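You operate a simulated robot arm through the tools that you are given. There is no shell and no other tool. Be economical: measure what you need, move in short steps, check, and stop when the job is done.

You are at the controls of a simulated two-armed robot. One attempt, no reset.

## Task
Fetch the red tag and stand it on the rubber mat. Fetch the red nozzle and stand it on the top of the small cabinet. Take the orange nozzle and put it on the round orange gasket. Stack the pouch that says "57" from the top of the prep table on top of the pouch marked "55". Switch the gauge switch on. Open the blue drawer, take the green plug and leave it in the inside of the blue drawer, then shut the drawer. Pull the pouch drawer open. The order is free. Set down upright: red tag.

The check looks at the end state, three seconds after you hand in, the way a careful person would. Anything else that was tipped, shoved, dropped, spilled or broken makes it a failure.

## Robot
Two 7-joint arms with two-finger parallel grippers on one trunk, on a base that drives. Base frame: it is fixed to the floor where the robot stands at the start and does not move with it; the origin is under the middle of the robot, x ahead of it, y to its left, z up; the surface under the hand at the start is at about z = 85. Lengths are in cm, angles in degrees, forces in N, time in s.
The left shoulder is at the start at [7, 16.3, 109.5], the right one opposite. With the tool pointing down near the work surface each hand reaches from about 38 to 88 cm from the robot's upright axis, wherever it stands, measured 20 degrees to its own side. Places, roughly: blue drawer [100, 10, 70]; gauge switch [100, 150, 90]; green plug (3x3x4 cm) [90, 110, 90]; inside of the blue drawer [90, 10, 70]; orange nozzle (3x3x4 cm) [80, 280, 90]; pouch [50, 275, 75]; pouch drawer [-170, 20, 70]; red nozzle (3x3x4 cm) [80, 270, 90]; red tag [50, 25, 100]; round orange gasket (5x5x1 cm) [-190, 430, 90]; rubber mat (13x13 cm) [80, 306, 86]; top of the small cabinet (23x15 cm) [-194, 480, 98]. Payload 3.43 kg a hand.
The TCP of each hand is the grasp point between the finger pads, 3.4 cm short of the fingertips. In the tool frame z runs along the fingers and y along their closing line. The gripper opens to 12.8 cm. The fingers are 2.4 cm wide and 1.2 cm thick; the gripper's body (4.8 by 13 cm) begins 9.6 cm behind the TCP.
Orientation is that of the tool frame in the base frame, as a unit quaternion [x, y, z, w]. With the fingers straight down and closing along the base's y, the tool's x points along the base's -x, its y along +y and its z along -z.

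## Interface
- The arms move only by the tool move_arm. It takes "left_increments", "right_increments" or both (then of equal length, played together; a hand with none holds still); each is a list of rows, each a list of 3 entries, a list of its own where there are three numbers: the shift along the base's x, y, z in mm, then the turn, a rotation vector about the base's x, y, z in degrees, then the gripper command, from -1 (shut) to 1 (fully open), values between in proportion. In form: [[[x, y, z], [ax, ay, az], jaw], ...]. A call has 1 to 8 rows; each row shifts and turns the commanded pose from where the row before left it. A row lasts 0.2 s, in which the tool goes at most 5 cm and 8.6 degrees; a call with a longer step from one row to the next is refused whole, and so is a gripper value outside its range. A pose out of reach is approached as far as the arm can. The call stops where the force on the tool passes 40 N (or 10 N more than at its start, if that is more) or the arm is blocked; 0.2 s more then pass. Each finger travels about 15.3 cm/s and halts on what it meets, pressing with about 45 N; the grip force reading is that of the motor and also rises with nothing between the fingers. The clock runs only during rows and for 0.2 s after the last one: add rows that do not move to give the fingers time. It gives the time, the measured TCP pose, the force on the tool (base axes), the opening and the grip force at its end, in the units of the frame above (readings bear some noise), with the torque about the TCP (base axes, N m) and any sound that the robot's microphone picked up.
- Cameras (640 x 400 px; columns grow to the right, rows downward): "scene" is now at [5.57, 8.25, 130.94]; the picture's right is [1.00, -0.07, -0.00], its down [-0.05, -0.69, -0.72] and it looks along [0.05, 0.72, -0.69] (base axes); focal length 214 px, centre (320, 200). "left" rides on the left gripper at [7.6, 1.1, -16] in its tool frame; the picture's right is [-0.15, 0.99, 0.00], its down [-0.88, -0.13, -0.46] and it looks along [-0.45, -0.07, 0.89] (tool axes); focal length 234 px, centre (320, 200). "right" rides on the right gripper at [7.6, -1.1, -16] in its tool frame; the picture's right is [0.15, 0.99, 0.00], its down [-0.88, 0.13, -0.46] and it looks along [-0.45, 0.07, 0.89] (tool axes); focal length 234 px, centre (320, 200). There is no depth. A picture from a camera that has moved, and an enlarged one, comes with that camera's place and axes in the base frame and with its lens.
- camera(camera): a new picture of that camera. It takes no simulated time.
- raise_lower(by): slides the trunk up (or, below 0, down) by that many cm; the arms and the scene camera ride with it, the base frame stays. It gives what a move gives, with no picture.
- roll_base(legs): drives the robot by 1 to 6 legs, each [ahead, left, turn to the left] in cm, cm and degrees, along the robot's own axes; the way and the turn of a leg run together, so that a leg with both is an arc; at most 150 cm and 180 degrees a leg. The arms and the cameras ride along, it lands a little off, and it stops where it bumps. It gives what a move gives.
- pan_tilt(pan, tilt): turns the head with the scene camera to pan (to the left, within 86 degrees either way) and tilt (down, from -29 to 69), counted from straight ahead of the robot. It gives what a move gives.
- zoom(camera, box): a new picture of the part [left, top, right, bottom] of that camera's present view, enlarged. It takes no simulated time.
- job_done(): hands the job in; it is judged then, once.

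Work in short steps. Places have to be worked out from the pictures, the camera data and where the tool is seen: move nearer, look again, correct. Check each grasp and each placing, and mend what went wrong. You have 207 turns and 194 pictures in all, those below and enlarged ones among them. Open the grippers and draw the arms clear of the work before you hand the job in, unless the task says otherwise; then end with one line.

The tools are called after ">>>" as a command line: name --argument value ..., lists and objects as JSON in quotes. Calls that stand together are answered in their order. move_arm: Moves the arms, as the interface text tells. Its arguments: {"type":"object","properties":{"left_increments":{"type":"array"},"right_increments":{"type":"array"}},"required":[]} The other tools are called the same way: raise_lower (by) slides the trunk up or down; roll_base (legs) drives the base; pan_tilt (pan, tilt) turns the head that bears the scene camera; camera (camera) takes a picture; zoom (camera, box) takes an enlarged picture of a part of a camera's view; job_done () hands the job in.

At the start:

```text
time_s: 0.0
left_eef_pos: [35.74, 45.07, 107.91]
left_ee_rot: [0.001, 1.0, 0.0, 0.0]
left_wrist_force: [0.5, 0.8, -0.3]
left_ft_torque: [0.02, 0.0, -0.01]
left_opening: 12.79
left_gripper_force: 0.0
right_eef_pos: [59.23, 3.46, 113.04]
right_ee_rot: [-0.001, 1.0, 0.0, 0.001]
right_wrist_force: [-0.5, -0.4, 0.0]
right_ft_torque: [0.01, 0.05, 0.0]
right_opening: 12.81
right_gripper_force: 0.1
trunk travel left (down, up): [-57.5, 36.5]
robot x, y, heading: [0.31, 0.29, 0.1]
head pan, tilt: [85.9, 44.0]
```

scene: 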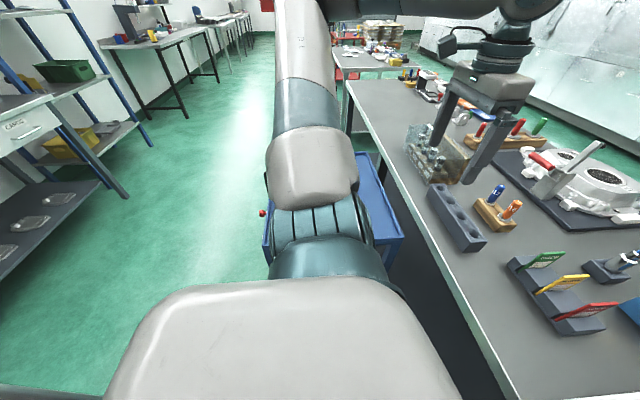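
right: 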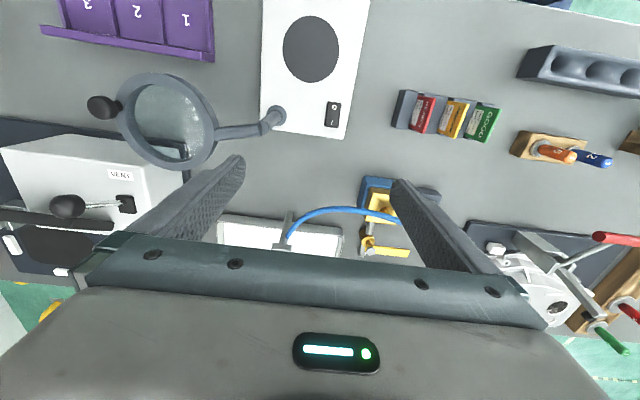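
left: 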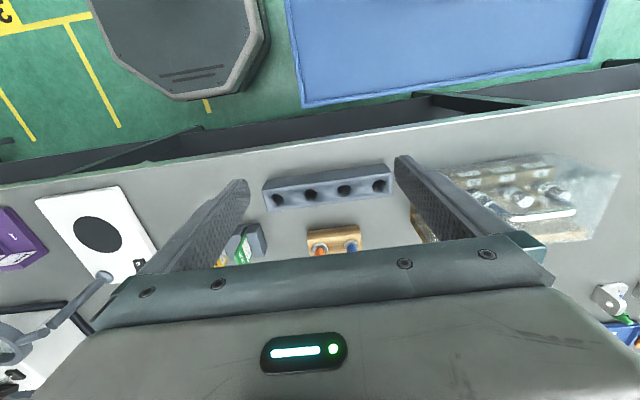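

I start by looking straight ahead at the work bench with the scene camera.

>>> pan_tilt --pan 20 --tilt 45

>>> camera --camera "scene"

>>> pan_tilt --pan 50 --tilt 25

>>> camera --camera "scene"

```text
time_s: 1.4
left_eef_pos: [35.6, 45.1, 108.01]
left_ee_rot: [0.0, 1.0, 0.0, 0.0]
left_wrist_force: [-0.3, 0.4, -0.5]
left_ft_torque: [-0.02, -0.02, -0.02]
left_opening: 12.8
left_gripper_force: 0.1
right_eef_pos: [59.16, 3.54, 113.07]
right_ee_rot: [0.001, 1.0, 0.0, 0.001]
right_wrist_force: [-0.3, 0.1, 0.9]
right_ft_torque: [-0.02, 0.03, 0.0]
right_opening: 12.81
right_gripper_force: 0.1
trunk travel left (down, up): [-57.5, 36.5]
robot x, y, heading: [0.12, 0.07, 0.0]
head pan, tilt: [20.0, 45.0]
```

```text
190 pictures are left
camera scene: at [12.63, 2.84, 130.8], right [0.34, -0.94, 0.0], down [-0.66, -0.24, -0.71], along [0.66, 0.24, -0.71], focal length 214 px, centre (320, 200)
```

scene: 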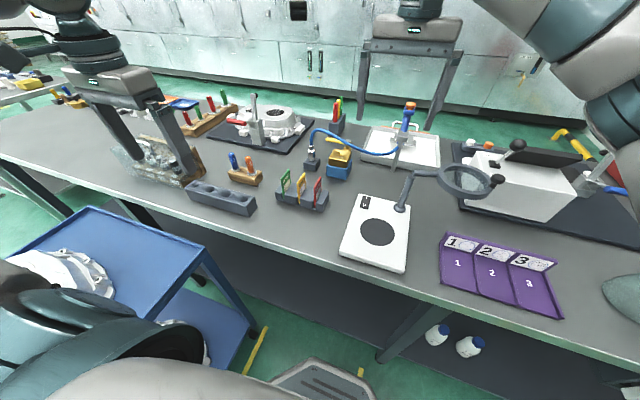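

```text
time_s: 2.3
left_eef_pos: [35.73, 45.04, 107.96]
left_ee_rot: [0.0, 1.0, 0.0, -0.001]
left_wrist_force: [0.2, 0.5, -0.5]
left_ft_torque: [0.01, 0.0, -0.03]
left_opening: 12.78
left_gripper_force: 0.1
right_eef_pos: [59.27, 3.64, 113.03]
right_ee_rot: [-0.001, 1.0, 0.0, 0.0]
right_wrist_force: [0.0, -0.3, 0.8]
right_ft_torque: [-0.04, -0.01, -0.04]
right_opening: 12.82
right_gripper_force: 0.0
trunk travel left (down, up): [-57.5, 36.5]
robot x, y, heading: [-0.13, -0.19, -0.1]
head pan, tilt: [50.0, 25.0]
```

```text
189 pictures are left
camera scene: at [10.92, 7.11, 133.85], right [0.77, -0.64, 0.0], down [-0.27, -0.32, -0.91], along [0.58, 0.69, -0.42], focal length 214 px, centre (320, 200)
```

scene: 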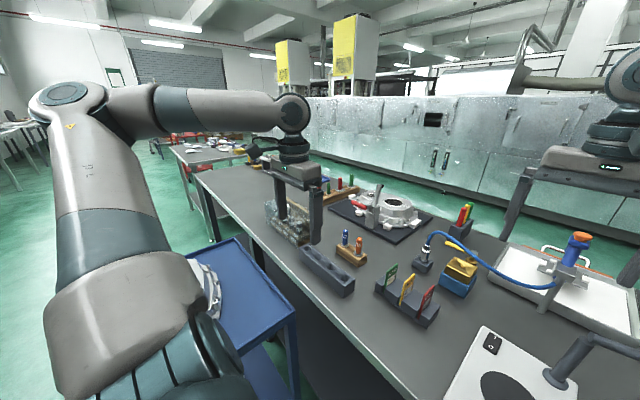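

Red tag rack is visible near the centre. I zoom on it and on the far part of the bench.

>>> zoom --camera "scene" --box '[340, 230, 500, 330]'

>>> zoom --camera "scene" --box '[160, 120, 440, 295]'

```text
4.00 times, centred on (420, 280) of scene
camera zoom: at [10.92, 7.11, 133.85], right [0.77, -0.64, 0.0], down [-0.27, -0.32, -0.91], along [0.58, 0.69, -0.42], focal length 858 px, centre (-80, -120)
```

zoom: 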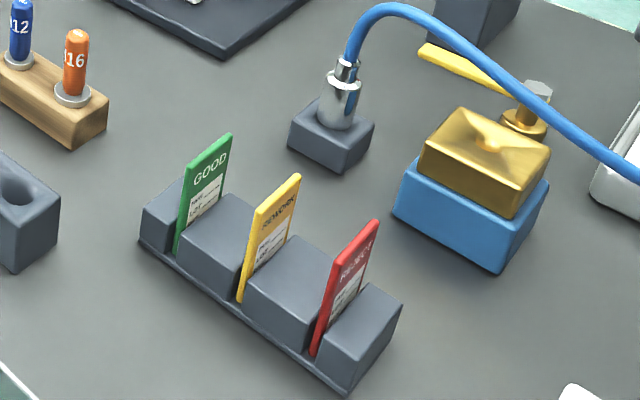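

```text
2.29 times, centred on (300, 208) of scene
camera zoom: at [10.92, 7.11, 133.85], right [0.77, -0.64, 0.0], down [-0.27, -0.32, -0.91], along [0.58, 0.69, -0.42], focal length 490 px, centre (366, 183)
```

zoom: 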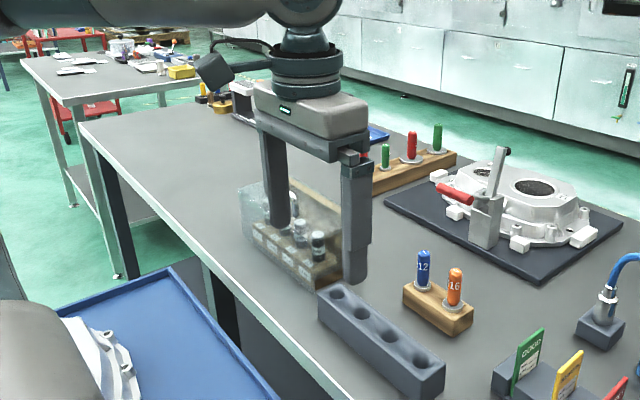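

Tag rack runs along y at about x=51, with the red tag at y≈18–19. I raise the trunk for an overview and look around.

>>> raise_lower --by 36

>>> pan_tilt --pan 0 --tilt 45

>>> camera --camera "scene"

>>> pan_tilt --pan 60 --tilt 30

>>> camera --camera "scene"

>>> pan_tilt --pan 86 --tilt 25

>>> camera --camera "scene"

```text
time_s: 5.8
left_eef_pos: [35.65, 45.12, 144.03]
left_ee_rot: [0.0, 1.0, 0.0, 0.0]
left_wrist_force: [-0.5, -0.3, -0.2]
left_ft_torque: [-0.02, 0.0, -0.01]
left_opening: 12.78
left_gripper_force: 0.0
right_eef_pos: [59.26, 3.48, 148.94]
right_ee_rot: [0.0, 1.0, 0.0, 0.0]
right_wrist_force: [0.0, 0.6, 0.5]
right_ft_torque: [-0.03, -0.05, -0.02]
right_opening: 12.83
right_gripper_force: 0.1
trunk travel left (down, up): [-93.5, 0.5]
robot x, y, heading: [0.14, 0.1, 0.0]
head pan, tilt: [50.0, 25.0]
```

```text
time_s: 7.0
left_eef_pos: [35.66, 45.1, 143.89]
left_ee_rot: [0.0, 1.0, 0.0, 0.0]
left_wrist_force: [-0.1, -0.4, -0.2]
left_ft_torque: [-0.01, -0.01, 0.04]
left_opening: 12.8
left_gripper_force: 0.1
right_eef_pos: [59.21, 3.57, 149.05]
right_ee_rot: [0.0, 1.0, 0.0, 0.0]
right_wrist_force: [0.0, 0.7, 0.0]
right_ft_torque: [-0.01, 0.01, 0.01]
right_opening: 12.8
right_gripper_force: 0.1
trunk travel left (down, up): [-93.5, 0.5]
robot x, y, heading: [0.09, 0.09, -0.1]
head pan, tilt: [0.0, 45.0]
```

```text
186 pictures are left
camera scene: at [13.12, 0.07, 166.8], right [0.0, -1.0, 0.0], down [-0.71, 0.0, -0.71], along [0.71, 0.0, -0.71], focal length 214 px, centre (320, 200)
```

scene: 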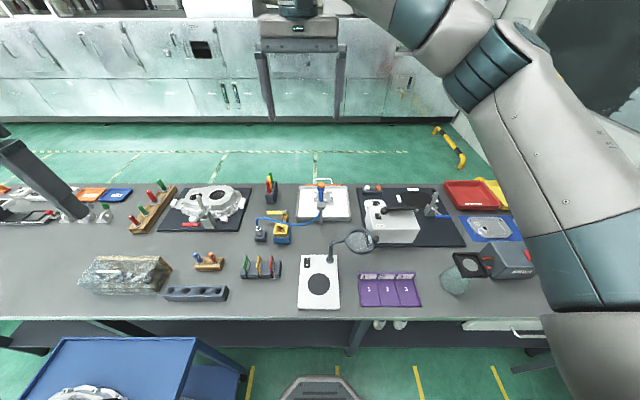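

```text
time_s: 8.3
left_eef_pos: [35.74, 45.03, 143.97]
left_ee_rot: [0.0, 1.0, 0.001, 0.0]
left_wrist_force: [-0.1, -0.7, -0.2]
left_ft_torque: [0.03, -0.02, 0.01]
left_opening: 12.77
left_gripper_force: 0.0
right_eef_pos: [59.29, 3.54, 149.11]
right_ee_rot: [-0.001, 1.0, 0.0, 0.0]
right_wrist_force: [0.4, -0.2, 0.8]
right_ft_torque: [-0.03, -0.01, -0.01]
right_opening: 12.79
right_gripper_force: 0.0
trunk travel left (down, up): [-93.5, 0.5]
robot x, y, heading: [-0.07, 0.27, -0.2]
head pan, tilt: [60.0, 30.0]
```

```text
185 pictures are left
camera scene: at [9.52, 7.89, 169.06], right [0.87, -0.5, 0.0], down [-0.25, -0.43, -0.87], along [0.43, 0.75, -0.5], focal length 214 px, centre (320, 200)
```

scene: 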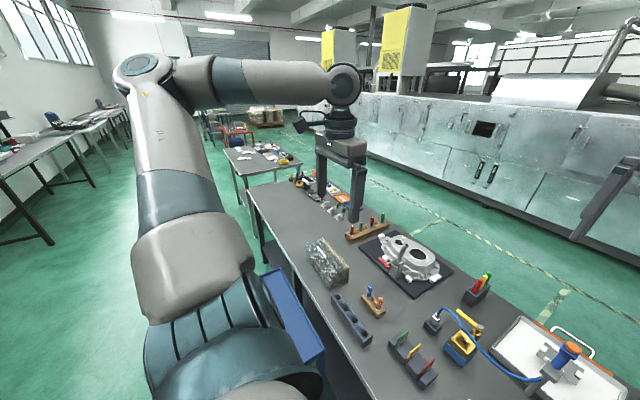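

```text
time_s: 9.2
left_eef_pos: [35.74, 45.03, 143.91]
left_ee_rot: [0.0, 1.0, -0.001, 0.0]
left_wrist_force: [-0.5, 0.8, 0.8]
left_ft_torque: [0.0, 0.03, 0.01]
left_opening: 12.81
left_gripper_force: 0.0
right_eef_pos: [59.25, 3.42, 149.07]
right_ee_rot: [-0.001, 1.0, 0.0, 0.001]
right_wrist_force: [-1.0, 0.3, -0.3]
right_ft_torque: [-0.02, -0.01, 0.0]
right_opening: 12.82
right_gripper_force: 0.1
trunk travel left (down, up): [-93.5, 0.5]
robot x, y, heading: [-0.28, -0.07, 0.0]
head pan, tilt: [85.9, 25.0]
```

```text
184 pictures are left
camera scene: at [5.66, 9.25, 169.85], right [1.0, -0.07, 0.0], down [-0.03, -0.42, -0.91], along [0.06, 0.9, -0.42], focal length 214 px, centre (320, 200)
```

scene: 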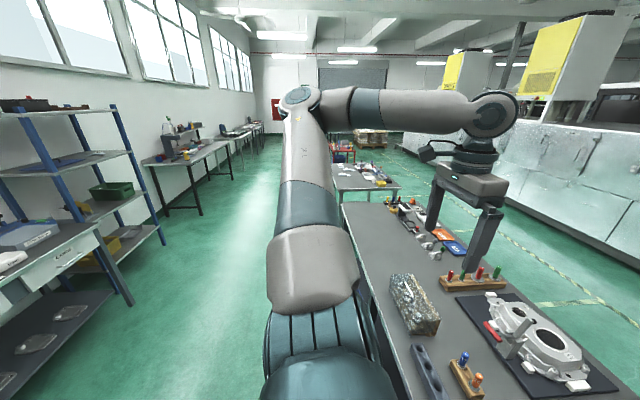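

The bench spans about x 37–108. I look to the right side and behind-right for the way round and the pouch drawer.

>>> pan_tilt --pan -50 --tilt 35

>>> camera --camera "scene"

>>> pan_tilt --pan -86 --tilt 35

>>> camera --camera "scene"

```text
time_s: 11.4
left_eef_pos: [35.8, 44.91, 143.91]
left_ee_rot: [-0.001, 1.0, 0.0, 0.0]
left_wrist_force: [-0.4, -0.5, 0.4]
left_ft_torque: [0.01, 0.03, 0.03]
left_opening: 12.78
left_gripper_force: 0.1
right_eef_pos: [59.23, 3.42, 149.02]
right_ee_rot: [0.0, 1.0, -0.001, 0.001]
right_wrist_force: [0.5, 0.0, 0.2]
right_ft_torque: [0.02, 0.0, 0.01]
right_opening: 12.79
right_gripper_force: 0.1
trunk travel left (down, up): [-93.5, 0.5]
robot x, y, heading: [-0.13, 0.28, -0.1]
head pan, tilt: [-50.0, 35.0]
```

```text
183 pictures are left
camera scene: at [10.66, -6.68, 168.28], right [-0.77, -0.64, 0.0], down [-0.37, 0.44, -0.82], along [0.53, -0.63, -0.57], focal length 214 px, centre (320, 200)
```

scene: 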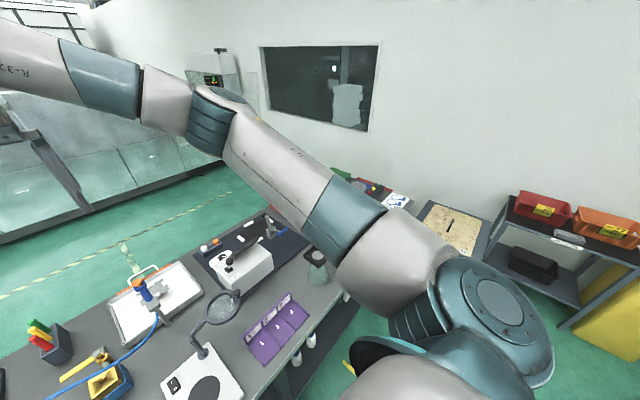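

```text
time_s: 12.4
left_eef_pos: [35.65, 45.06, 144.02]
left_ee_rot: [0.0, 1.0, 0.0, -0.001]
left_wrist_force: [0.3, -0.2, 0.6]
left_ft_torque: [0.0, -0.01, 0.01]
left_opening: 12.8
left_gripper_force: 0.1
right_eef_pos: [59.22, 3.57, 149.08]
right_ee_rot: [0.001, 1.0, -0.001, 0.0]
right_wrist_force: [0.1, 0.5, -0.1]
right_ft_torque: [-0.01, 0.01, -0.01]
right_opening: 12.79
right_gripper_force: 0.1
trunk travel left (down, up): [-93.5, 0.5]
robot x, y, heading: [-0.13, 0.0, -0.2]
head pan, tilt: [-85.9, 35.0]
```

```text
182 pictures are left
camera scene: at [5.63, -8.72, 168.28], right [-1.0, -0.07, 0.0], down [-0.04, 0.57, -0.82], along [0.06, -0.82, -0.57], focal length 214 px, centre (320, 200)
```

scene: 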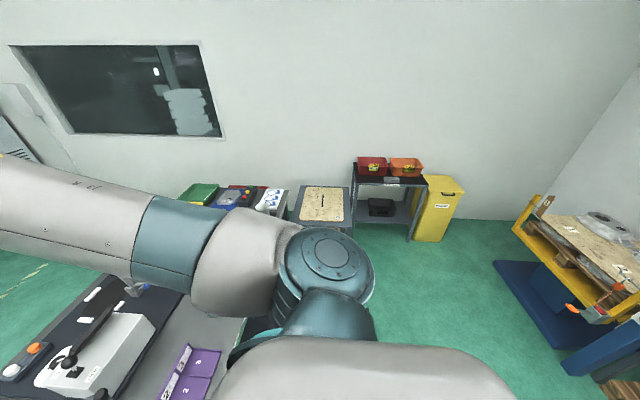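

Plan: take the red tag first with the right hand. I lower the trunk back and move the right hand above the tag (est. x 54, y 18.6, top z≈93.4).

>>> raise_lower --by -36

>>> move_arm --right_increments '[[[-10, 30, 0], [0, 0, 0], 0.5], [[-10, 30, 0], [0, 0, 0], 0.2], [[-10, 30, 0], [0, 0, 0], -0.2], [[-10, 30, 0], [0, 0, 0], -0.5], [[-12, 31, 0], [0, 0, 0], -0.5], [[0, 0, 0], [0, 0, 0], -0.5]]'

>>> camera --camera "right"

>>> pan_tilt --pan 15 --tilt 45

>>> camera --camera "scene"

```text
time_s: 15.9
left_eef_pos: [35.74, 45.02, 107.96]
left_ee_rot: [0.0, 1.0, 0.0, 0.0]
left_wrist_force: [0.0, 0.2, 1.1]
left_ft_torque: [0.02, 0.04, 0.03]
left_opening: 12.8
left_gripper_force: 0.1
right_eef_pos: [59.24, 3.47, 113.07]
right_ee_rot: [0.0, 1.0, 0.0, 0.001]
right_wrist_force: [0.2, 0.1, 0.7]
right_ft_torque: [0.0, 0.0, 0.0]
right_opening: 12.82
right_gripper_force: 0.0
trunk travel left (down, up): [-57.5, 36.5]
robot x, y, heading: [-0.24, -0.1, 0.2]
head pan, tilt: [-85.9, 35.0]
```

```text
time_s: 17.3
left_eef_pos: [35.81, 45.05, 107.91]
left_ee_rot: [-0.001, 1.0, -0.001, 0.0]
left_wrist_force: [0.1, -0.9, -0.3]
left_ft_torque: [0.01, 0.0, 0.0]
left_opening: 12.8
left_gripper_force: 0.0
right_eef_pos: [53.88, 18.5, 113.11]
right_ee_rot: [0.001, 1.0, 0.001, 0.0]
right_wrist_force: [0.5, 0.2, -0.2]
right_ft_torque: [0.02, 0.03, -0.02]
right_opening: 3.18
right_gripper_force: 0.1
trunk travel left (down, up): [-57.5, 36.5]
robot x, y, heading: [-0.0, -0.12, -0.2]
head pan, tilt: [-85.9, 35.0]
```

```text
181 pictures are left
camera right: at [46.21, 17.34, 129.03], right [-0.15, 0.99, 0.0], down [0.88, 0.13, 0.46], along [0.45, 0.07, -0.89], focal length 234 px, centre (320, 200)
```

right: 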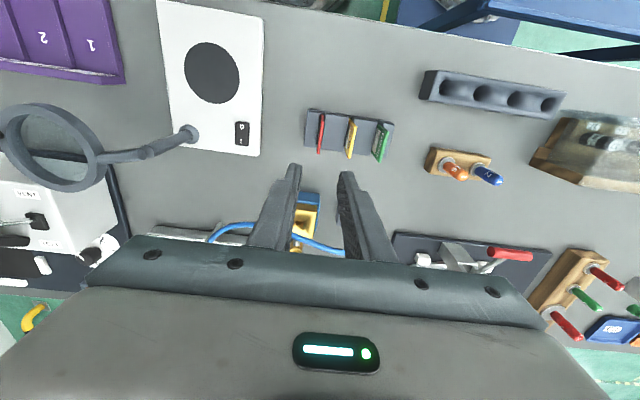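

```text
time_s: 19.1
left_eef_pos: [35.79, 45.06, 108.04]
left_ee_rot: [0.0, 1.0, -0.001, 0.0]
left_wrist_force: [-0.1, 0.2, 0.3]
left_ft_torque: [0.03, 0.0, -0.01]
left_opening: 12.8
left_gripper_force: 0.0
right_eef_pos: [53.9, 18.59, 113.14]
right_ee_rot: [0.001, 1.0, 0.001, 0.001]
right_wrist_force: [0.1, 0.2, -0.6]
right_ft_torque: [0.02, 0.02, -0.01]
right_opening: 3.2
right_gripper_force: 0.1
trunk travel left (down, up): [-57.5, 36.5]
robot x, y, heading: [-0.09, 0.1, 0.4]
head pan, tilt: [15.0, 45.0]
```

```text
180 pictures are left
camera scene: at [12.84, 2.16, 130.8], right [0.26, -0.97, 0.0], down [-0.68, -0.18, -0.71], along [0.68, 0.18, -0.71], focal length 214 px, centre (320, 200)
```

scene: 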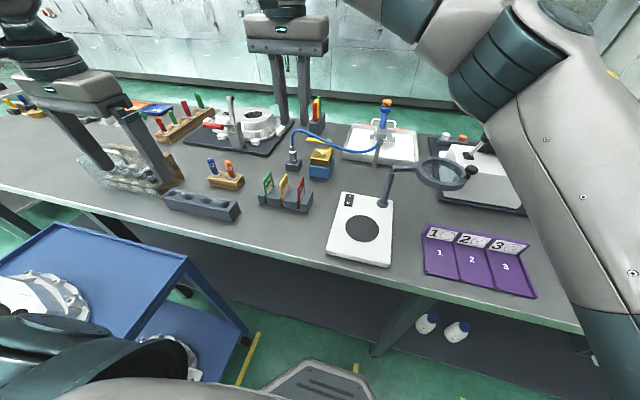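

>>> zoom --camera "right" --box '[270, 90, 430, 190]'

>>> zoom --camera "scene" --box '[240, 140, 400, 240]'

```text
4.00 times, centred on (350, 140) of right
camera zoom: at [46.16, 17.43, 129.03], right [-0.15, 0.99, 0.0], down [0.88, 0.13, 0.46], along [0.45, 0.07, -0.89], focal length 937 px, centre (200, 440)
```

zoom: 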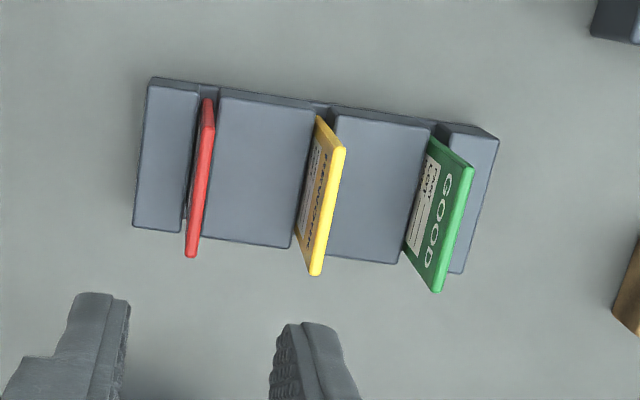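

```text
4.00 times, centred on (320, 190) of scene
camera zoom: at [12.84, 2.16, 130.8], right [0.26, -0.97, 0.0], down [-0.68, -0.18, -0.71], along [0.68, 0.18, -0.71], focal length 858 px, centre (320, 240)
```

zoom: 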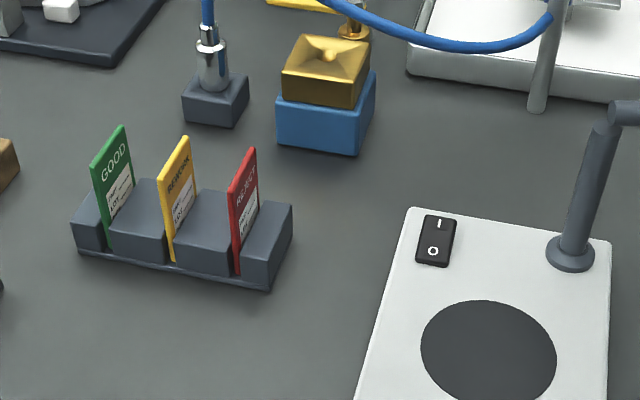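

Tag is aligned with x, top z≈93, block top ≈88.7. I descend to TCP z≈93 and close.

>>> move_arm --right_increments '[[[0, 0, -40], [0, 0, 0], -0.5], [[0, 0, -40], [0, 0, 0], -0.5], [[0, 0, -40], [0, 0, 0], -0.5], [[0, 0, -40], [0, 0, 0], -0.5], [[0, 1, -20], [0, 0, 0], -0.5], [[0, 0, -20], [0, 0, 0], -0.5], [[0, 0, 0], [0, 0, 0], -0.5]]'

>>> camera --camera "right"

```text
time_s: 20.7
left_eef_pos: [35.69, 45.14, 107.88]
left_ee_rot: [-0.001, 1.0, 0.0, 0.0]
left_wrist_force: [0.7, -0.6, -1.1]
left_ft_torque: [0.02, -0.02, -0.03]
left_opening: 12.77
left_gripper_force: 0.0
right_eef_pos: [53.97, 18.73, 92.92]
right_ee_rot: [0.0, 1.0, 0.0, 0.001]
right_wrist_force: [0.1, -0.2, 0.7]
right_ft_torque: [0.0, 0.0, -0.04]
right_opening: 3.19
right_gripper_force: 0.1
trunk travel left (down, up): [-57.5, 36.5]
robot x, y, heading: [-0.05, 0.1, -0.2]
head pan, tilt: [15.0, 45.0]
```

```text
177 pictures are left
camera right: at [46.31, 17.52, 108.87], right [-0.15, 0.99, 0.0], down [0.88, 0.13, 0.46], along [0.45, 0.07, -0.89], focal length 234 px, centre (320, 200)
```

right: 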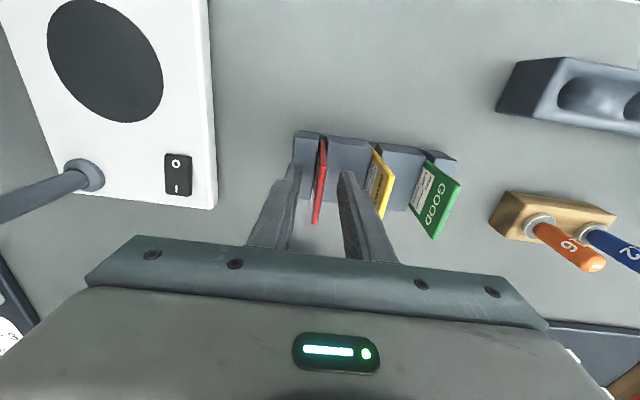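

Fingers straddle the tag; I close and lift slightly.

>>> move_arm --right_increments '[[[0, -2, 0], [0, 0, 0], -0.7], [[0, 0, 0], [0, 0, 0], -0.85], [[0, 0, 0], [0, 0, 0], -1], [[0, 0, 0], [0, 0, 0], -1]]'

>>> move_arm --right_increments '[[[0, 0, 25], [0, 0, 0], -1], [[0, 0, 40], [0, 0, 0], -1], [[0, 0, 40], [0, 0, 0], -1], [[0, 0, 40], [0, 0, 0], -1], [[0, 0, 40], [0, 0, 0], -1], [[0, 0, 0], [0, 0, 0], -1]]'

>>> camera --camera "right"

>>> zoom --camera "scene" --box '[220, 40, 380, 240]'

```text
time_s: 21.7
left_eef_pos: [35.67, 45.12, 108.02]
left_ee_rot: [0.0, 1.0, 0.0, 0.001]
left_wrist_force: [0.3, 0.0, -0.1]
left_ft_torque: [0.0, 0.01, 0.01]
left_opening: 12.81
left_gripper_force: 0.0
right_eef_pos: [54.06, 18.5, 93.0]
right_ee_rot: [0.0, 1.0, -0.001, 0.001]
right_wrist_force: [-0.2, 0.1, -0.1]
right_ft_torque: [-0.01, 0.01, 0.01]
right_opening: 0.35
right_gripper_force: 37.8
trunk travel left (down, up): [-57.5, 36.5]
robot x, y, heading: [-0.23, -0.12, -0.1]
head pan, tilt: [15.0, 45.0]
```

```text
time_s: 23.1
left_eef_pos: [35.77, 45.03, 107.94]
left_ee_rot: [0.0, 1.0, 0.0, 0.0]
left_wrist_force: [-0.2, 0.2, -0.1]
left_ft_torque: [-0.01, 0.02, -0.03]
left_opening: 12.8
left_gripper_force: 0.1
right_eef_pos: [53.87, 18.44, 111.7]
right_ee_rot: [0.0, 1.0, 0.0, 0.0]
right_wrist_force: [0.9, -0.2, -0.9]
right_ft_torque: [0.02, 0.04, 0.0]
right_opening: 0.33
right_gripper_force: 37.9
trunk travel left (down, up): [-57.5, 36.5]
robot x, y, heading: [0.33, -0.16, -0.0]
head pan, tilt: [15.0, 45.0]
```

```text
176 pictures are left
camera right: at [46.3, 17.26, 127.62], right [-0.15, 0.99, 0.0], down [0.88, 0.13, 0.46], along [0.45, 0.07, -0.89], focal length 234 px, centre (320, 200)
```

right: 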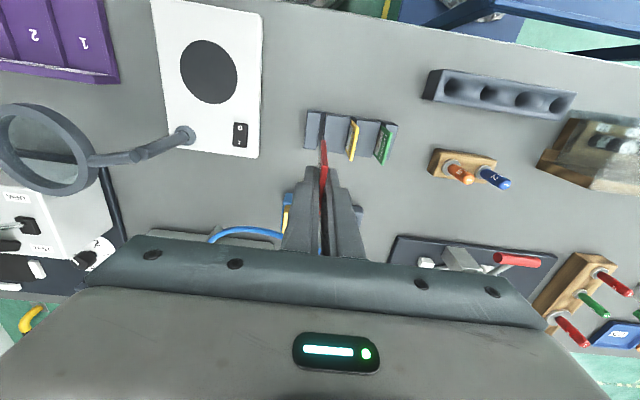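

```text
2.00 times, centred on (300, 140) of scene
camera zoom: at [12.9, 2.17, 130.79], right [0.26, -0.97, 0.0], down [-0.68, -0.18, -0.71], along [0.68, 0.18, -0.71], focal length 429 px, centre (360, 320)
```

zoom: 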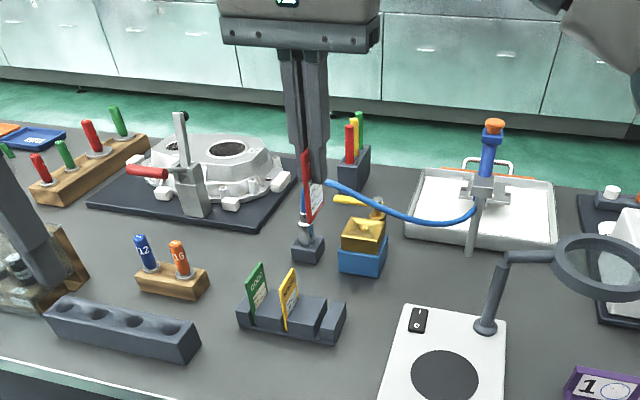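

Red tag held cleanly (0.33 cm thick). I raise the hand, back away to x≈-60 and drive toward the second table, then look.

>>> move_arm --right_increments '[[[-30, 0, 30], [0, 0, 0], -1], [[-40, -10, 30], [0, 0, 0], -1], [[-40, -30, 20], [0, 0, 0], -1], [[-20, -40, 0], [0, 0, 0], -1]]'

>>> roll_base --legs '[[-62, 0, 0], [0, 150, 0], [0, 120, 0]]'

>>> pan_tilt --pan 10 --tilt 30

>>> camera --camera "scene"

```text
refused: row 2 steps farther than a row can; nothing moved
```

```text
time_s: 39.3
left_eef_pos: [-18.51, 315.56, 108.07]
left_ee_rot: [0.017, 1.0, 0.0, 0.0]
left_wrist_force: [1.4, 0.0, 0.2]
left_ft_torque: [-0.03, -0.02, 0.01]
left_opening: 12.79
left_gripper_force: 0.0
right_eef_pos: [-1.28, 288.27, 111.78]
right_ee_rot: [0.018, 1.0, -0.001, 0.001]
right_wrist_force: [-0.7, 1.0, -0.5]
right_ft_torque: [-0.01, 0.04, 0.0]
right_opening: 0.35
right_gripper_force: 38.0
trunk travel left (down, up): [-57.5, 36.5]
robot x, y, heading: [-55.61, 271.98, -1.8]
head pan, tilt: [15.0, 45.0]
```

```text
time_s: 40.1
left_eef_pos: [-18.38, 315.51, 107.88]
left_ee_rot: [0.017, 1.0, 0.0, 0.0]
left_wrist_force: [-0.3, -0.3, 0.3]
left_ft_torque: [0.01, -0.03, 0.01]
left_opening: 12.77
left_gripper_force: 0.0
right_eef_pos: [-1.13, 288.26, 111.74]
right_ee_rot: [0.019, 1.0, 0.0, 0.001]
right_wrist_force: [0.0, -0.4, -0.1]
right_ft_torque: [0.03, -0.02, 0.02]
right_opening: 0.33
right_gripper_force: 37.8
trunk travel left (down, up): [-57.5, 36.5]
robot x, y, heading: [-55.94, 271.36, -2.2]
head pan, tilt: [10.0, 30.0]
```

```text
174 pictures are left
camera scene: at [-41.82, 272.94, 133.05], right [0.14, -0.99, 0.0], down [-0.5, -0.07, -0.87], along [0.86, 0.12, -0.5], focal length 214 px, centre (320, 200)
```

scene: 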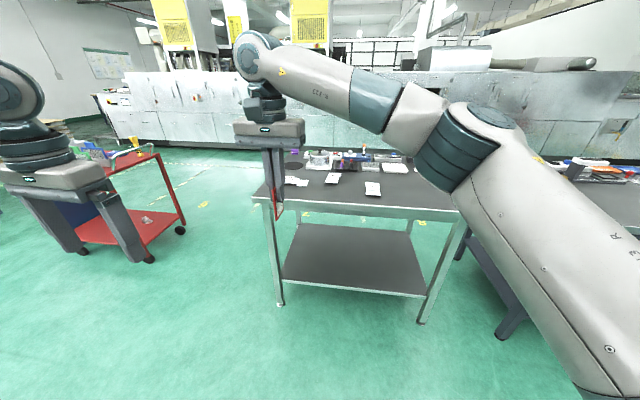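

Table 2 front edge is at about x≈36, y 222–314. I lift the hands, then drive ahead and left so the mat lies on the right hand's side.

>>> move_arm --right_increments '[[[-20, 0, 40], [0, 0, 0], -1], [[-20, 0, 40], [0, 0, 0], -1], [[0, 0, 30], [0, 0, 0], -1]]' --left_increments '[[[0, 0, 40], [0, 0, 0], 1], [[0, 0, 40], [0, 0, 0], 1], [[0, 0, 30], [0, 0, 0], 1]]'

>>> roll_base --legs '[[0, 28, 2], [52, 0, 0]]'

>>> pan_tilt --pan 0 --tilt 42

>>> camera --camera "scene"

>>> camera --camera "right"

```text
time_s: 40.9
left_eef_pos: [-18.55, 315.55, 119.12]
left_ee_rot: [0.017, 1.0, 0.0, 0.0]
left_wrist_force: [-0.2, -0.2, -0.7]
left_ft_torque: [0.0, -0.01, -0.02]
left_opening: 12.78
left_gripper_force: 0.1
right_eef_pos: [-5.4, 288.15, 122.68]
right_ee_rot: [0.017, 1.0, 0.0, 0.001]
right_wrist_force: [0.6, -0.3, 0.1]
right_ft_torque: [0.01, -0.04, 0.02]
right_opening: 0.34
right_gripper_force: 38.2
trunk travel left (down, up): [-57.5, 36.5]
robot x, y, heading: [-55.93, 271.74, -2.1]
head pan, tilt: [10.0, 30.0]
```

```text
time_s: 45.5
left_eef_pos: [32.07, 345.12, 119.14]
left_ee_rot: [-0.006, 1.0, 0.0, 0.0]
left_wrist_force: [-0.3, -0.6, 0.0]
left_ft_torque: [-0.03, -0.01, -0.01]
left_opening: 12.8
left_gripper_force: 0.1
right_eef_pos: [46.53, 318.39, 122.78]
right_ee_rot: [-0.005, 1.0, 0.0, 0.001]
right_wrist_force: [-0.4, 0.1, -0.1]
right_ft_torque: [-0.01, 0.03, -0.04]
right_opening: 0.34
right_gripper_force: 37.4
trunk travel left (down, up): [-57.5, 36.5]
robot x, y, heading: [-2.85, 299.95, 0.6]
head pan, tilt: [10.0, 30.0]
```

```text
time_s: 46.2
left_eef_pos: [32.12, 345.18, 119.15]
left_ee_rot: [-0.005, 1.0, 0.0, 0.0]
left_wrist_force: [-0.1, 0.0, 0.5]
left_ft_torque: [0.0, -0.01, 0.0]
left_opening: 12.82
left_gripper_force: 0.0
right_eef_pos: [46.54, 318.36, 122.72]
right_ee_rot: [-0.005, 1.0, 0.001, 0.002]
right_wrist_force: [-0.1, 0.1, -0.1]
right_ft_torque: [-0.02, 0.0, -0.01]
right_opening: 0.3
right_gripper_force: 37.8
trunk travel left (down, up): [-57.5, 36.5]
robot x, y, heading: [-2.92, 299.83, 0.9]
head pan, tilt: [0.0, 42.0]
```

```text
173 pictures are left
camera scene: at [10.18, 299.9, 131.23], right [0.01, -1.0, 0.0], down [-0.67, -0.01, -0.74], along [0.74, 0.01, -0.67], focal length 214 px, centre (320, 200)
```

scene: 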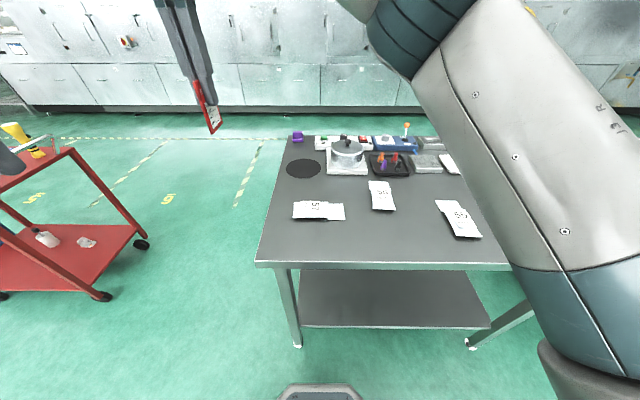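

```text
172 pictures are left
camera right: at [38.83, 317.13, 138.58], right [-0.16, 0.99, 0.0], down [0.88, 0.14, 0.46], along [0.45, 0.07, -0.89], focal length 234 px, centre (320, 200)
```

right: 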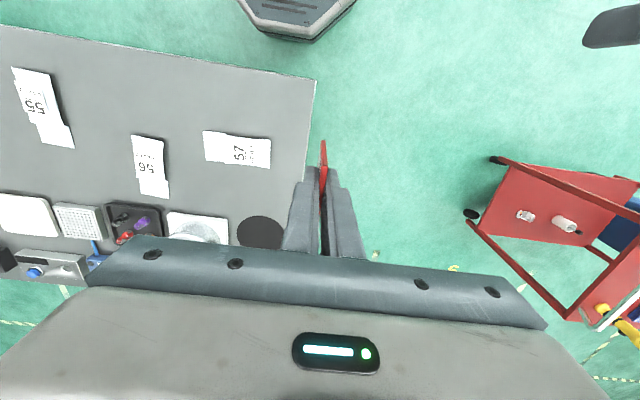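

The black disc at ≈(78, 306.5) is the mat; pouches 57, 56 and 55 lie along the front. I shift the base left so the mat lies on the right hand's side, then look.

>>> roll_base --legs '[[3, 26, 0]]'

>>> move_arm --right_increments '[[[40, -25, 0], [0, 0, 0], -1], [[40, -25, 0], [0, 0, 0], -1], [[40, -25, 0], [0, 0, 0], -1], [[40, -20, 0], [0, 0, 0], -1], [[40, -20, 0], [0, 0, 0], -1], [[0, 0, 0], [0, 0, 0], -1]]'

>>> camera --camera "right"

>>> camera --camera "scene"

```text
time_s: 48.1
left_eef_pos: [34.5, 370.9, 119.17]
left_ee_rot: [-0.006, 1.0, 0.0, 0.0]
left_wrist_force: [-0.7, 0.6, -0.5]
left_ft_torque: [0.01, 0.02, -0.01]
left_opening: 12.8
left_gripper_force: 0.1
right_eef_pos: [49.11, 344.09, 122.64]
right_ee_rot: [-0.007, 1.0, 0.0, 0.0]
right_wrist_force: [-0.2, -0.4, -1.2]
right_ft_torque: [-0.02, 0.0, 0.0]
right_opening: 0.34
right_gripper_force: 37.8
trunk travel left (down, up): [-57.5, 36.5]
robot x, y, heading: [-0.53, 325.47, 0.6]
head pan, tilt: [0.0, 42.0]
```

```text
time_s: 49.5
left_eef_pos: [34.61, 370.78, 119.18]
left_ee_rot: [-0.006, 1.0, 0.001, 0.0]
left_wrist_force: [0.1, -0.1, 0.5]
left_ft_torque: [0.02, 0.03, 0.03]
left_opening: 12.78
left_gripper_force: 0.0
right_eef_pos: [66.7, 332.92, 122.21]
right_ee_rot: [-0.006, 1.0, 0.001, 0.001]
right_wrist_force: [-0.2, -1.2, -0.1]
right_ft_torque: [-0.01, -0.01, 0.02]
right_opening: 0.33
right_gripper_force: 37.8
right hand out of reach, approached as far as the arm can: row 5
trunk travel left (down, up): [-57.5, 36.5]
robot x, y, heading: [-0.48, 325.45, 0.6]
head pan, tilt: [0.0, 42.0]
```

```text
171 pictures are left
camera right: at [59.12, 331.62, 138.14], right [-0.16, 0.99, 0.0], down [0.88, 0.14, 0.46], along [0.45, 0.07, -0.89], focal length 234 px, centre (320, 200)
```

right: 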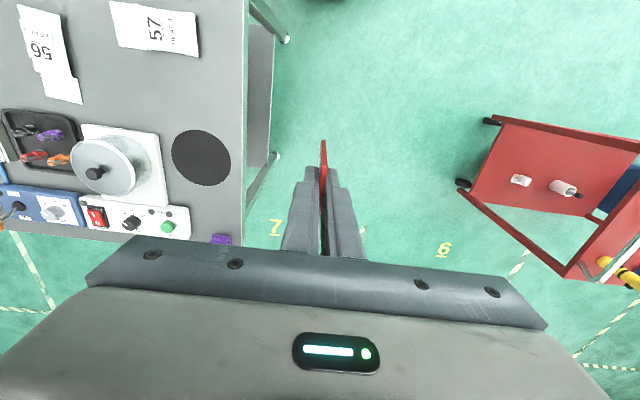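

```text
170 pictures are left
camera scene: at [12.85, 325.54, 131.23], right [0.01, -1.0, 0.0], down [-0.67, -0.01, -0.74], along [0.74, 0.01, -0.67], focal length 214 px, centre (320, 200)
```

scene: 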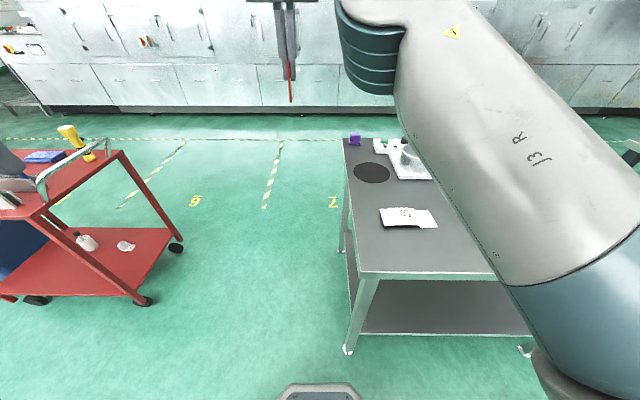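

Reach is short at this height. I drive 8 cm ahead, then go lower and over the mat (centre ≈(78.8, 306.6)).

>>> roll_base --legs '[[8, 0, 0]]'

>>> move_arm --right_increments '[[[0, -45, 0], [0, 0, 0], -1], [[0, -45, -15], [0, 0, 0], -1], [[0, -45, -15], [0, 0, 0], -1], [[0, -45, -15], [0, 0, 0], -1], [[0, -45, -15], [0, 0, 0], -1], [[0, -30, -20], [0, 0, 0], -1], [[0, 0, -20], [0, 0, 0], -1], [[0, 0, 0], [0, 0, 0], -1]]'

>>> camera --camera "right"

>>> camera --camera "scene"

```text
time_s: 50.5
left_eef_pos: [42.43, 371.06, 119.22]
left_ee_rot: [-0.005, 1.0, 0.001, -0.001]
left_wrist_force: [-0.2, 0.4, -0.2]
left_ft_torque: [-0.02, 0.01, 0.01]
left_opening: 12.81
left_gripper_force: 0.0
right_eef_pos: [74.58, 333.14, 122.3]
right_ee_rot: [-0.006, 1.0, 0.0, 0.001]
right_wrist_force: [-0.2, -0.1, 0.1]
right_ft_torque: [0.0, 0.03, 0.01]
right_opening: 0.35
right_gripper_force: 37.6
trunk travel left (down, up): [-57.5, 36.5]
robot x, y, heading: [7.92, 325.57, 0.8]
head pan, tilt: [0.0, 42.0]
```

```text
time_s: 52.3
left_eef_pos: [42.42, 370.93, 119.17]
left_ee_rot: [-0.007, 1.0, -0.001, 0.001]
left_wrist_force: [-0.2, 0.9, -0.3]
left_ft_torque: [0.03, 0.01, -0.01]
left_opening: 12.81
left_gripper_force: 0.1
right_eef_pos: [74.51, 307.78, 112.11]
right_ee_rot: [-0.005, 1.0, -0.001, 0.0]
right_wrist_force: [-0.3, -0.8, -0.8]
right_ft_torque: [-0.03, 0.0, -0.05]
right_opening: 0.32
right_gripper_force: 38.0
trunk travel left (down, up): [-57.5, 36.5]
robot x, y, heading: [7.37, 325.26, 0.7]
head pan, tilt: [0.0, 42.0]
```

```text
169 pictures are left
camera right: at [66.9, 306.58, 128.08], right [-0.16, 0.99, 0.0], down [0.88, 0.14, 0.46], along [0.45, 0.07, -0.89], focal length 234 px, centre (320, 200)
```

right: 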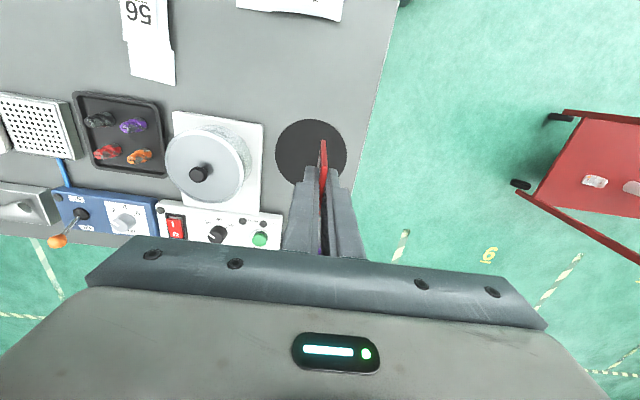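

```text
168 pictures are left
camera scene: at [20.65, 325.74, 131.23], right [0.01, -1.0, 0.0], down [-0.67, -0.01, -0.74], along [0.74, 0.01, -0.67], focal length 214 px, centre (320, 200)
```

scene: 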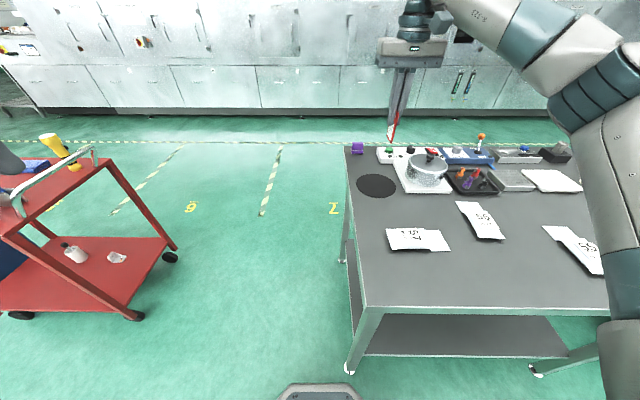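

Mat centre ≈(78.8, 307). I move over it and descend to just above the surface.

>>> move_arm --right_increments '[[[21, -4, -20], [0, 0, 0], -1], [[22, -4, -30], [0, 0, 0], -1], [[0, 0, -40], [0, 0, 0], -1], [[0, 0, -40], [0, 0, 0], -1], [[0, 0, -30], [0, 0, 0], -1], [[0, 0, 0], [0, 0, 0], -1]]'

>>> zoom --camera "scene" --box '[320, 110, 480, 230]'

>>> camera --camera "right"

```text
time_s: 53.7
left_eef_pos: [42.27, 370.97, 119.15]
left_ee_rot: [-0.006, 1.0, 0.0, 0.0]
left_wrist_force: [-0.4, 0.4, 0.2]
left_ft_torque: [-0.01, -0.03, -0.01]
left_opening: 12.81
left_gripper_force: 0.1
right_eef_pos: [78.82, 306.99, 96.13]
right_ee_rot: [-0.006, 1.0, 0.0, 0.0]
right_wrist_force: [-0.3, -0.5, 0.5]
right_ft_torque: [0.02, -0.02, -0.01]
right_opening: 0.37
right_gripper_force: 37.8
trunk travel left (down, up): [-57.5, 36.5]
robot x, y, heading: [7.26, 326.09, 0.6]
head pan, tilt: [0.0, 42.0]
```

```text
3.33 times, centred on (400, 170) of scene
camera zoom: at [20.66, 325.78, 131.23], right [0.01, -1.0, 0.0], down [-0.67, -0.01, -0.74], along [0.74, 0.01, -0.67], focal length 715 px, centre (53, 300)
```

zoom: 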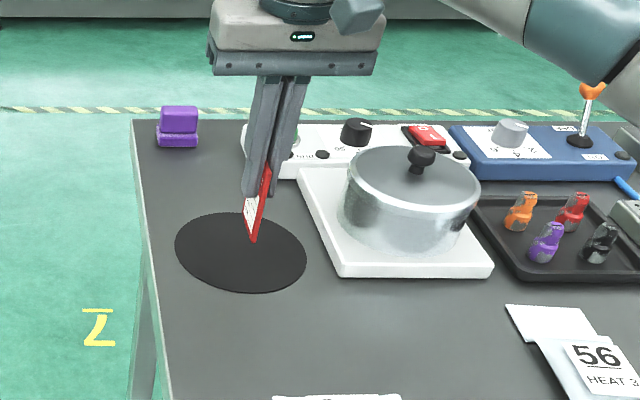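

```text
166 pictures are left
camera right: at [71.05, 305.75, 112.11], right [-0.16, 0.99, 0.0], down [0.88, 0.14, 0.46], along [0.45, 0.07, -0.89], focal length 234 px, centre (320, 200)
```

right: 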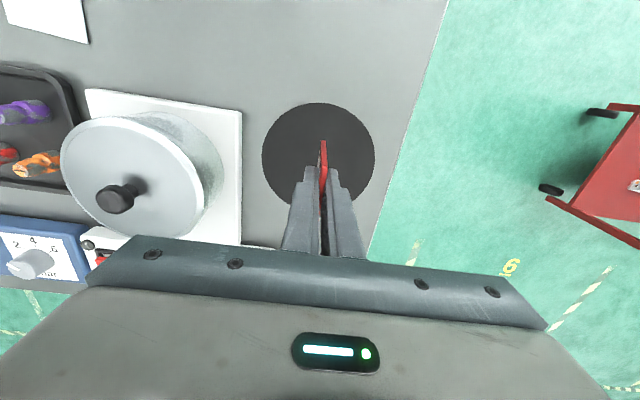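

The tag hovers over the mat. I lower in small steps watching the force.

>>> move_arm --right_increments '[[[-2, 0, -8], [0, 0, 0], -1], [[0, 0, -8], [0, 0, 0], -1], [[0, 0, -4], [0, 0, 0], -1]]'

>>> move_arm --right_increments '[[[0, 0, -4], [0, 0, 0], -1], [[0, 0, 0], [0, 0, 0], -1]]'

>>> zoom --camera "scene" --box '[350, 140, 430, 200]'

```text
time_s: 54.5
left_eef_pos: [42.42, 371.0, 119.11]
left_ee_rot: [-0.006, 1.0, 0.001, 0.0]
left_wrist_force: [-0.3, 0.9, 1.1]
left_ft_torque: [-0.01, 0.02, 0.01]
left_opening: 12.78
left_gripper_force: 0.0
right_eef_pos: [78.74, 306.83, 94.1]
right_ee_rot: [-0.006, 1.0, 0.001, 0.001]
right_wrist_force: [-0.1, -0.4, -0.1]
right_ft_torque: [-0.03, 0.0, 0.0]
right_opening: 0.33
right_gripper_force: 38.5
trunk travel left (down, up): [-57.5, 36.5]
robot x, y, heading: [7.43, 325.53, 0.8]
head pan, tilt: [0.0, 42.0]
```

```text
time_s: 55.1
left_eef_pos: [42.54, 370.94, 119.15]
left_ee_rot: [-0.007, 1.0, 0.0, 0.0]
left_wrist_force: [-0.2, 0.2, 0.6]
left_ft_torque: [0.04, 0.03, 0.0]
left_opening: 12.78
left_gripper_force: 0.1
right_eef_pos: [78.62, 306.85, 93.76]
right_ee_rot: [-0.006, 1.0, 0.0, 0.002]
right_wrist_force: [0.5, -0.1, -0.3]
right_ft_torque: [0.0, 0.01, 0.04]
right_opening: 0.34
right_gripper_force: 37.7
trunk travel left (down, up): [-57.5, 36.5]
robot x, y, heading: [7.53, 325.4, 0.8]
head pan, tilt: [0.0, 42.0]
```

```text
6.67 times, centred on (390, 170) of scene
camera zoom: at [20.68, 325.77, 131.23], right [0.01, -1.0, 0.0], down [-0.67, -0.01, -0.74], along [0.74, 0.01, -0.67], focal length 1430 px, centre (-147, 400)
```

zoom: 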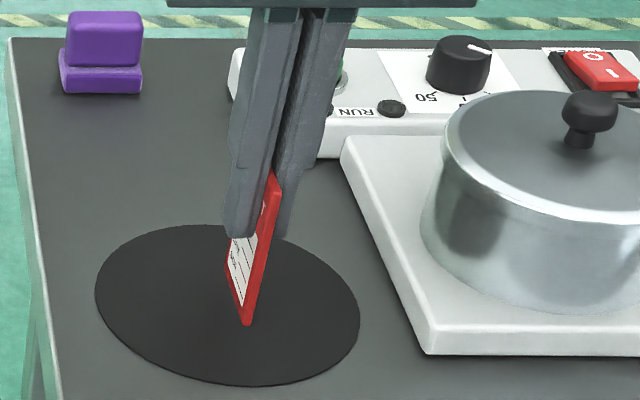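

About 0.5–1 cm remains. I continue in 2–3 mm steps.

>>> move_arm --right_increments '[[[0, 0, -3], [0, 0, 0], -1], [[0, 0, 0], [0, 0, 0], -1]]'

>>> move_arm --right_increments '[[[0, 0, -2], [0, 0, 0], -1], [[0, 0, 0], [0, 0, 0], -1]]'

>>> move_arm --right_increments '[[[0, 0, -2], [0, 0, 0], -1], [[0, 0, 0], [0, 0, 0], -1]]'

```text
time_s: 55.7
left_eef_pos: [42.44, 370.94, 119.03]
left_ee_rot: [-0.006, 1.0, 0.0, -0.001]
left_wrist_force: [0.9, -0.3, -0.3]
left_ft_torque: [-0.01, 0.0, 0.01]
left_opening: 12.81
left_gripper_force: 0.1
right_eef_pos: [78.56, 306.77, 93.49]
right_ee_rot: [-0.006, 1.0, 0.0, 0.001]
right_wrist_force: [1.1, -0.4, -0.6]
right_ft_torque: [0.0, 0.0, 0.0]
right_opening: 0.35
right_gripper_force: 37.9
trunk travel left (down, up): [-57.5, 36.5]
robot x, y, heading: [7.23, 325.3, 0.8]
head pan, tilt: [0.0, 42.0]
```

```text
time_s: 56.3
left_eef_pos: [42.53, 371.01, 119.18]
left_ee_rot: [-0.006, 1.0, 0.0, -0.001]
left_wrist_force: [1.0, -0.1, 0.2]
left_ft_torque: [0.02, 0.03, -0.02]
left_opening: 12.8
left_gripper_force: 0.0
right_eef_pos: [78.69, 306.93, 93.24]
right_ee_rot: [-0.006, 1.0, 0.0, 0.0]
right_wrist_force: [-0.1, 0.5, 0.2]
right_ft_torque: [-0.04, 0.02, -0.01]
right_opening: 0.33
right_gripper_force: 38.3
trunk travel left (down, up): [-57.5, 36.5]
robot x, y, heading: [7.33, 325.35, 0.4]
head pan, tilt: [0.0, 42.0]
```

```text
time_s: 56.9
left_eef_pos: [42.52, 370.99, 119.21]
left_ee_rot: [-0.006, 1.0, 0.0, 0.0]
left_wrist_force: [0.4, -0.3, -0.2]
left_ft_torque: [-0.01, 0.0, 0.02]
left_opening: 12.78
left_gripper_force: 0.1
right_eef_pos: [78.67, 306.77, 93.15]
right_ee_rot: [-0.006, 1.0, -0.001, 0.0]
right_wrist_force: [0.4, -1.1, 0.6]
right_ft_torque: [-0.01, 0.0, 0.0]
right_opening: 0.32
right_gripper_force: 37.7
trunk travel left (down, up): [-57.5, 36.5]
robot x, y, heading: [7.81, 325.49, 0.4]
head pan, tilt: [0.0, 42.0]
```

No contact yet; I continue.

>>> move_arm --right_increments '[[[0, 0, -2], [0, 0, 0], -1], [[0, 0, 0], [0, 0, 0], -1]]'

>>> move_arm --right_increments '[[[0, 0, -2], [0, 0, 0], -1], [[0, 0, 0], [0, 0, 0], -1]]'

>>> zoom --camera "scene" --box '[360, 155, 420, 200]'

```text
time_s: 57.5
left_eef_pos: [42.46, 371.03, 119.15]
left_ee_rot: [-0.007, 1.0, 0.0, 0.0]
left_wrist_force: [-0.6, 0.0, -0.5]
left_ft_torque: [0.01, 0.01, 0.0]
left_opening: 12.81
left_gripper_force: 0.0
right_eef_pos: [78.65, 306.85, 92.84]
right_ee_rot: [-0.006, 1.0, -0.001, 0.001]
right_wrist_force: [0.2, 0.1, -0.3]
right_ft_torque: [0.01, 0.01, -0.01]
right_opening: 0.34
right_gripper_force: 37.6
trunk travel left (down, up): [-57.5, 36.5]
robot x, y, heading: [7.56, 325.46, 0.5]
head pan, tilt: [0.0, 42.0]
```

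```text
time_s: 58.1
left_eef_pos: [42.47, 371.1, 119.05]
left_ee_rot: [-0.006, 1.0, 0.0, 0.0]
left_wrist_force: [-0.8, 0.3, 0.3]
left_ft_torque: [0.01, -0.01, 0.01]
left_opening: 12.79
left_gripper_force: 0.0
right_eef_pos: [78.7, 306.88, 92.73]
right_ee_rot: [-0.007, 1.0, 0.0, 0.001]
right_wrist_force: [0.4, 1.4, -0.2]
right_ft_torque: [0.01, 0.0, 0.01]
right_opening: 0.35
right_gripper_force: 37.8
trunk travel left (down, up): [-57.5, 36.5]
robot x, y, heading: [7.58, 325.29, 0.7]
head pan, tilt: [0.0, 42.0]
```

```text
8.89 times, centred on (390, 178) of scene
camera zoom: at [20.68, 325.76, 131.23], right [0.01, -1.0, 0.0], down [-0.67, -0.01, -0.74], along [0.74, 0.01, -0.67], focal length 1906 px, centre (-302, 400)
```

zoom: 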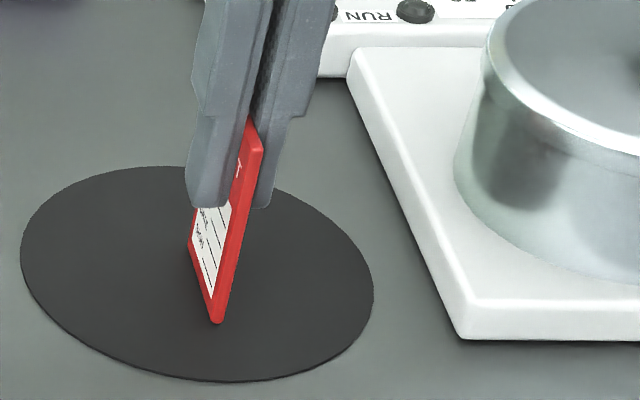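

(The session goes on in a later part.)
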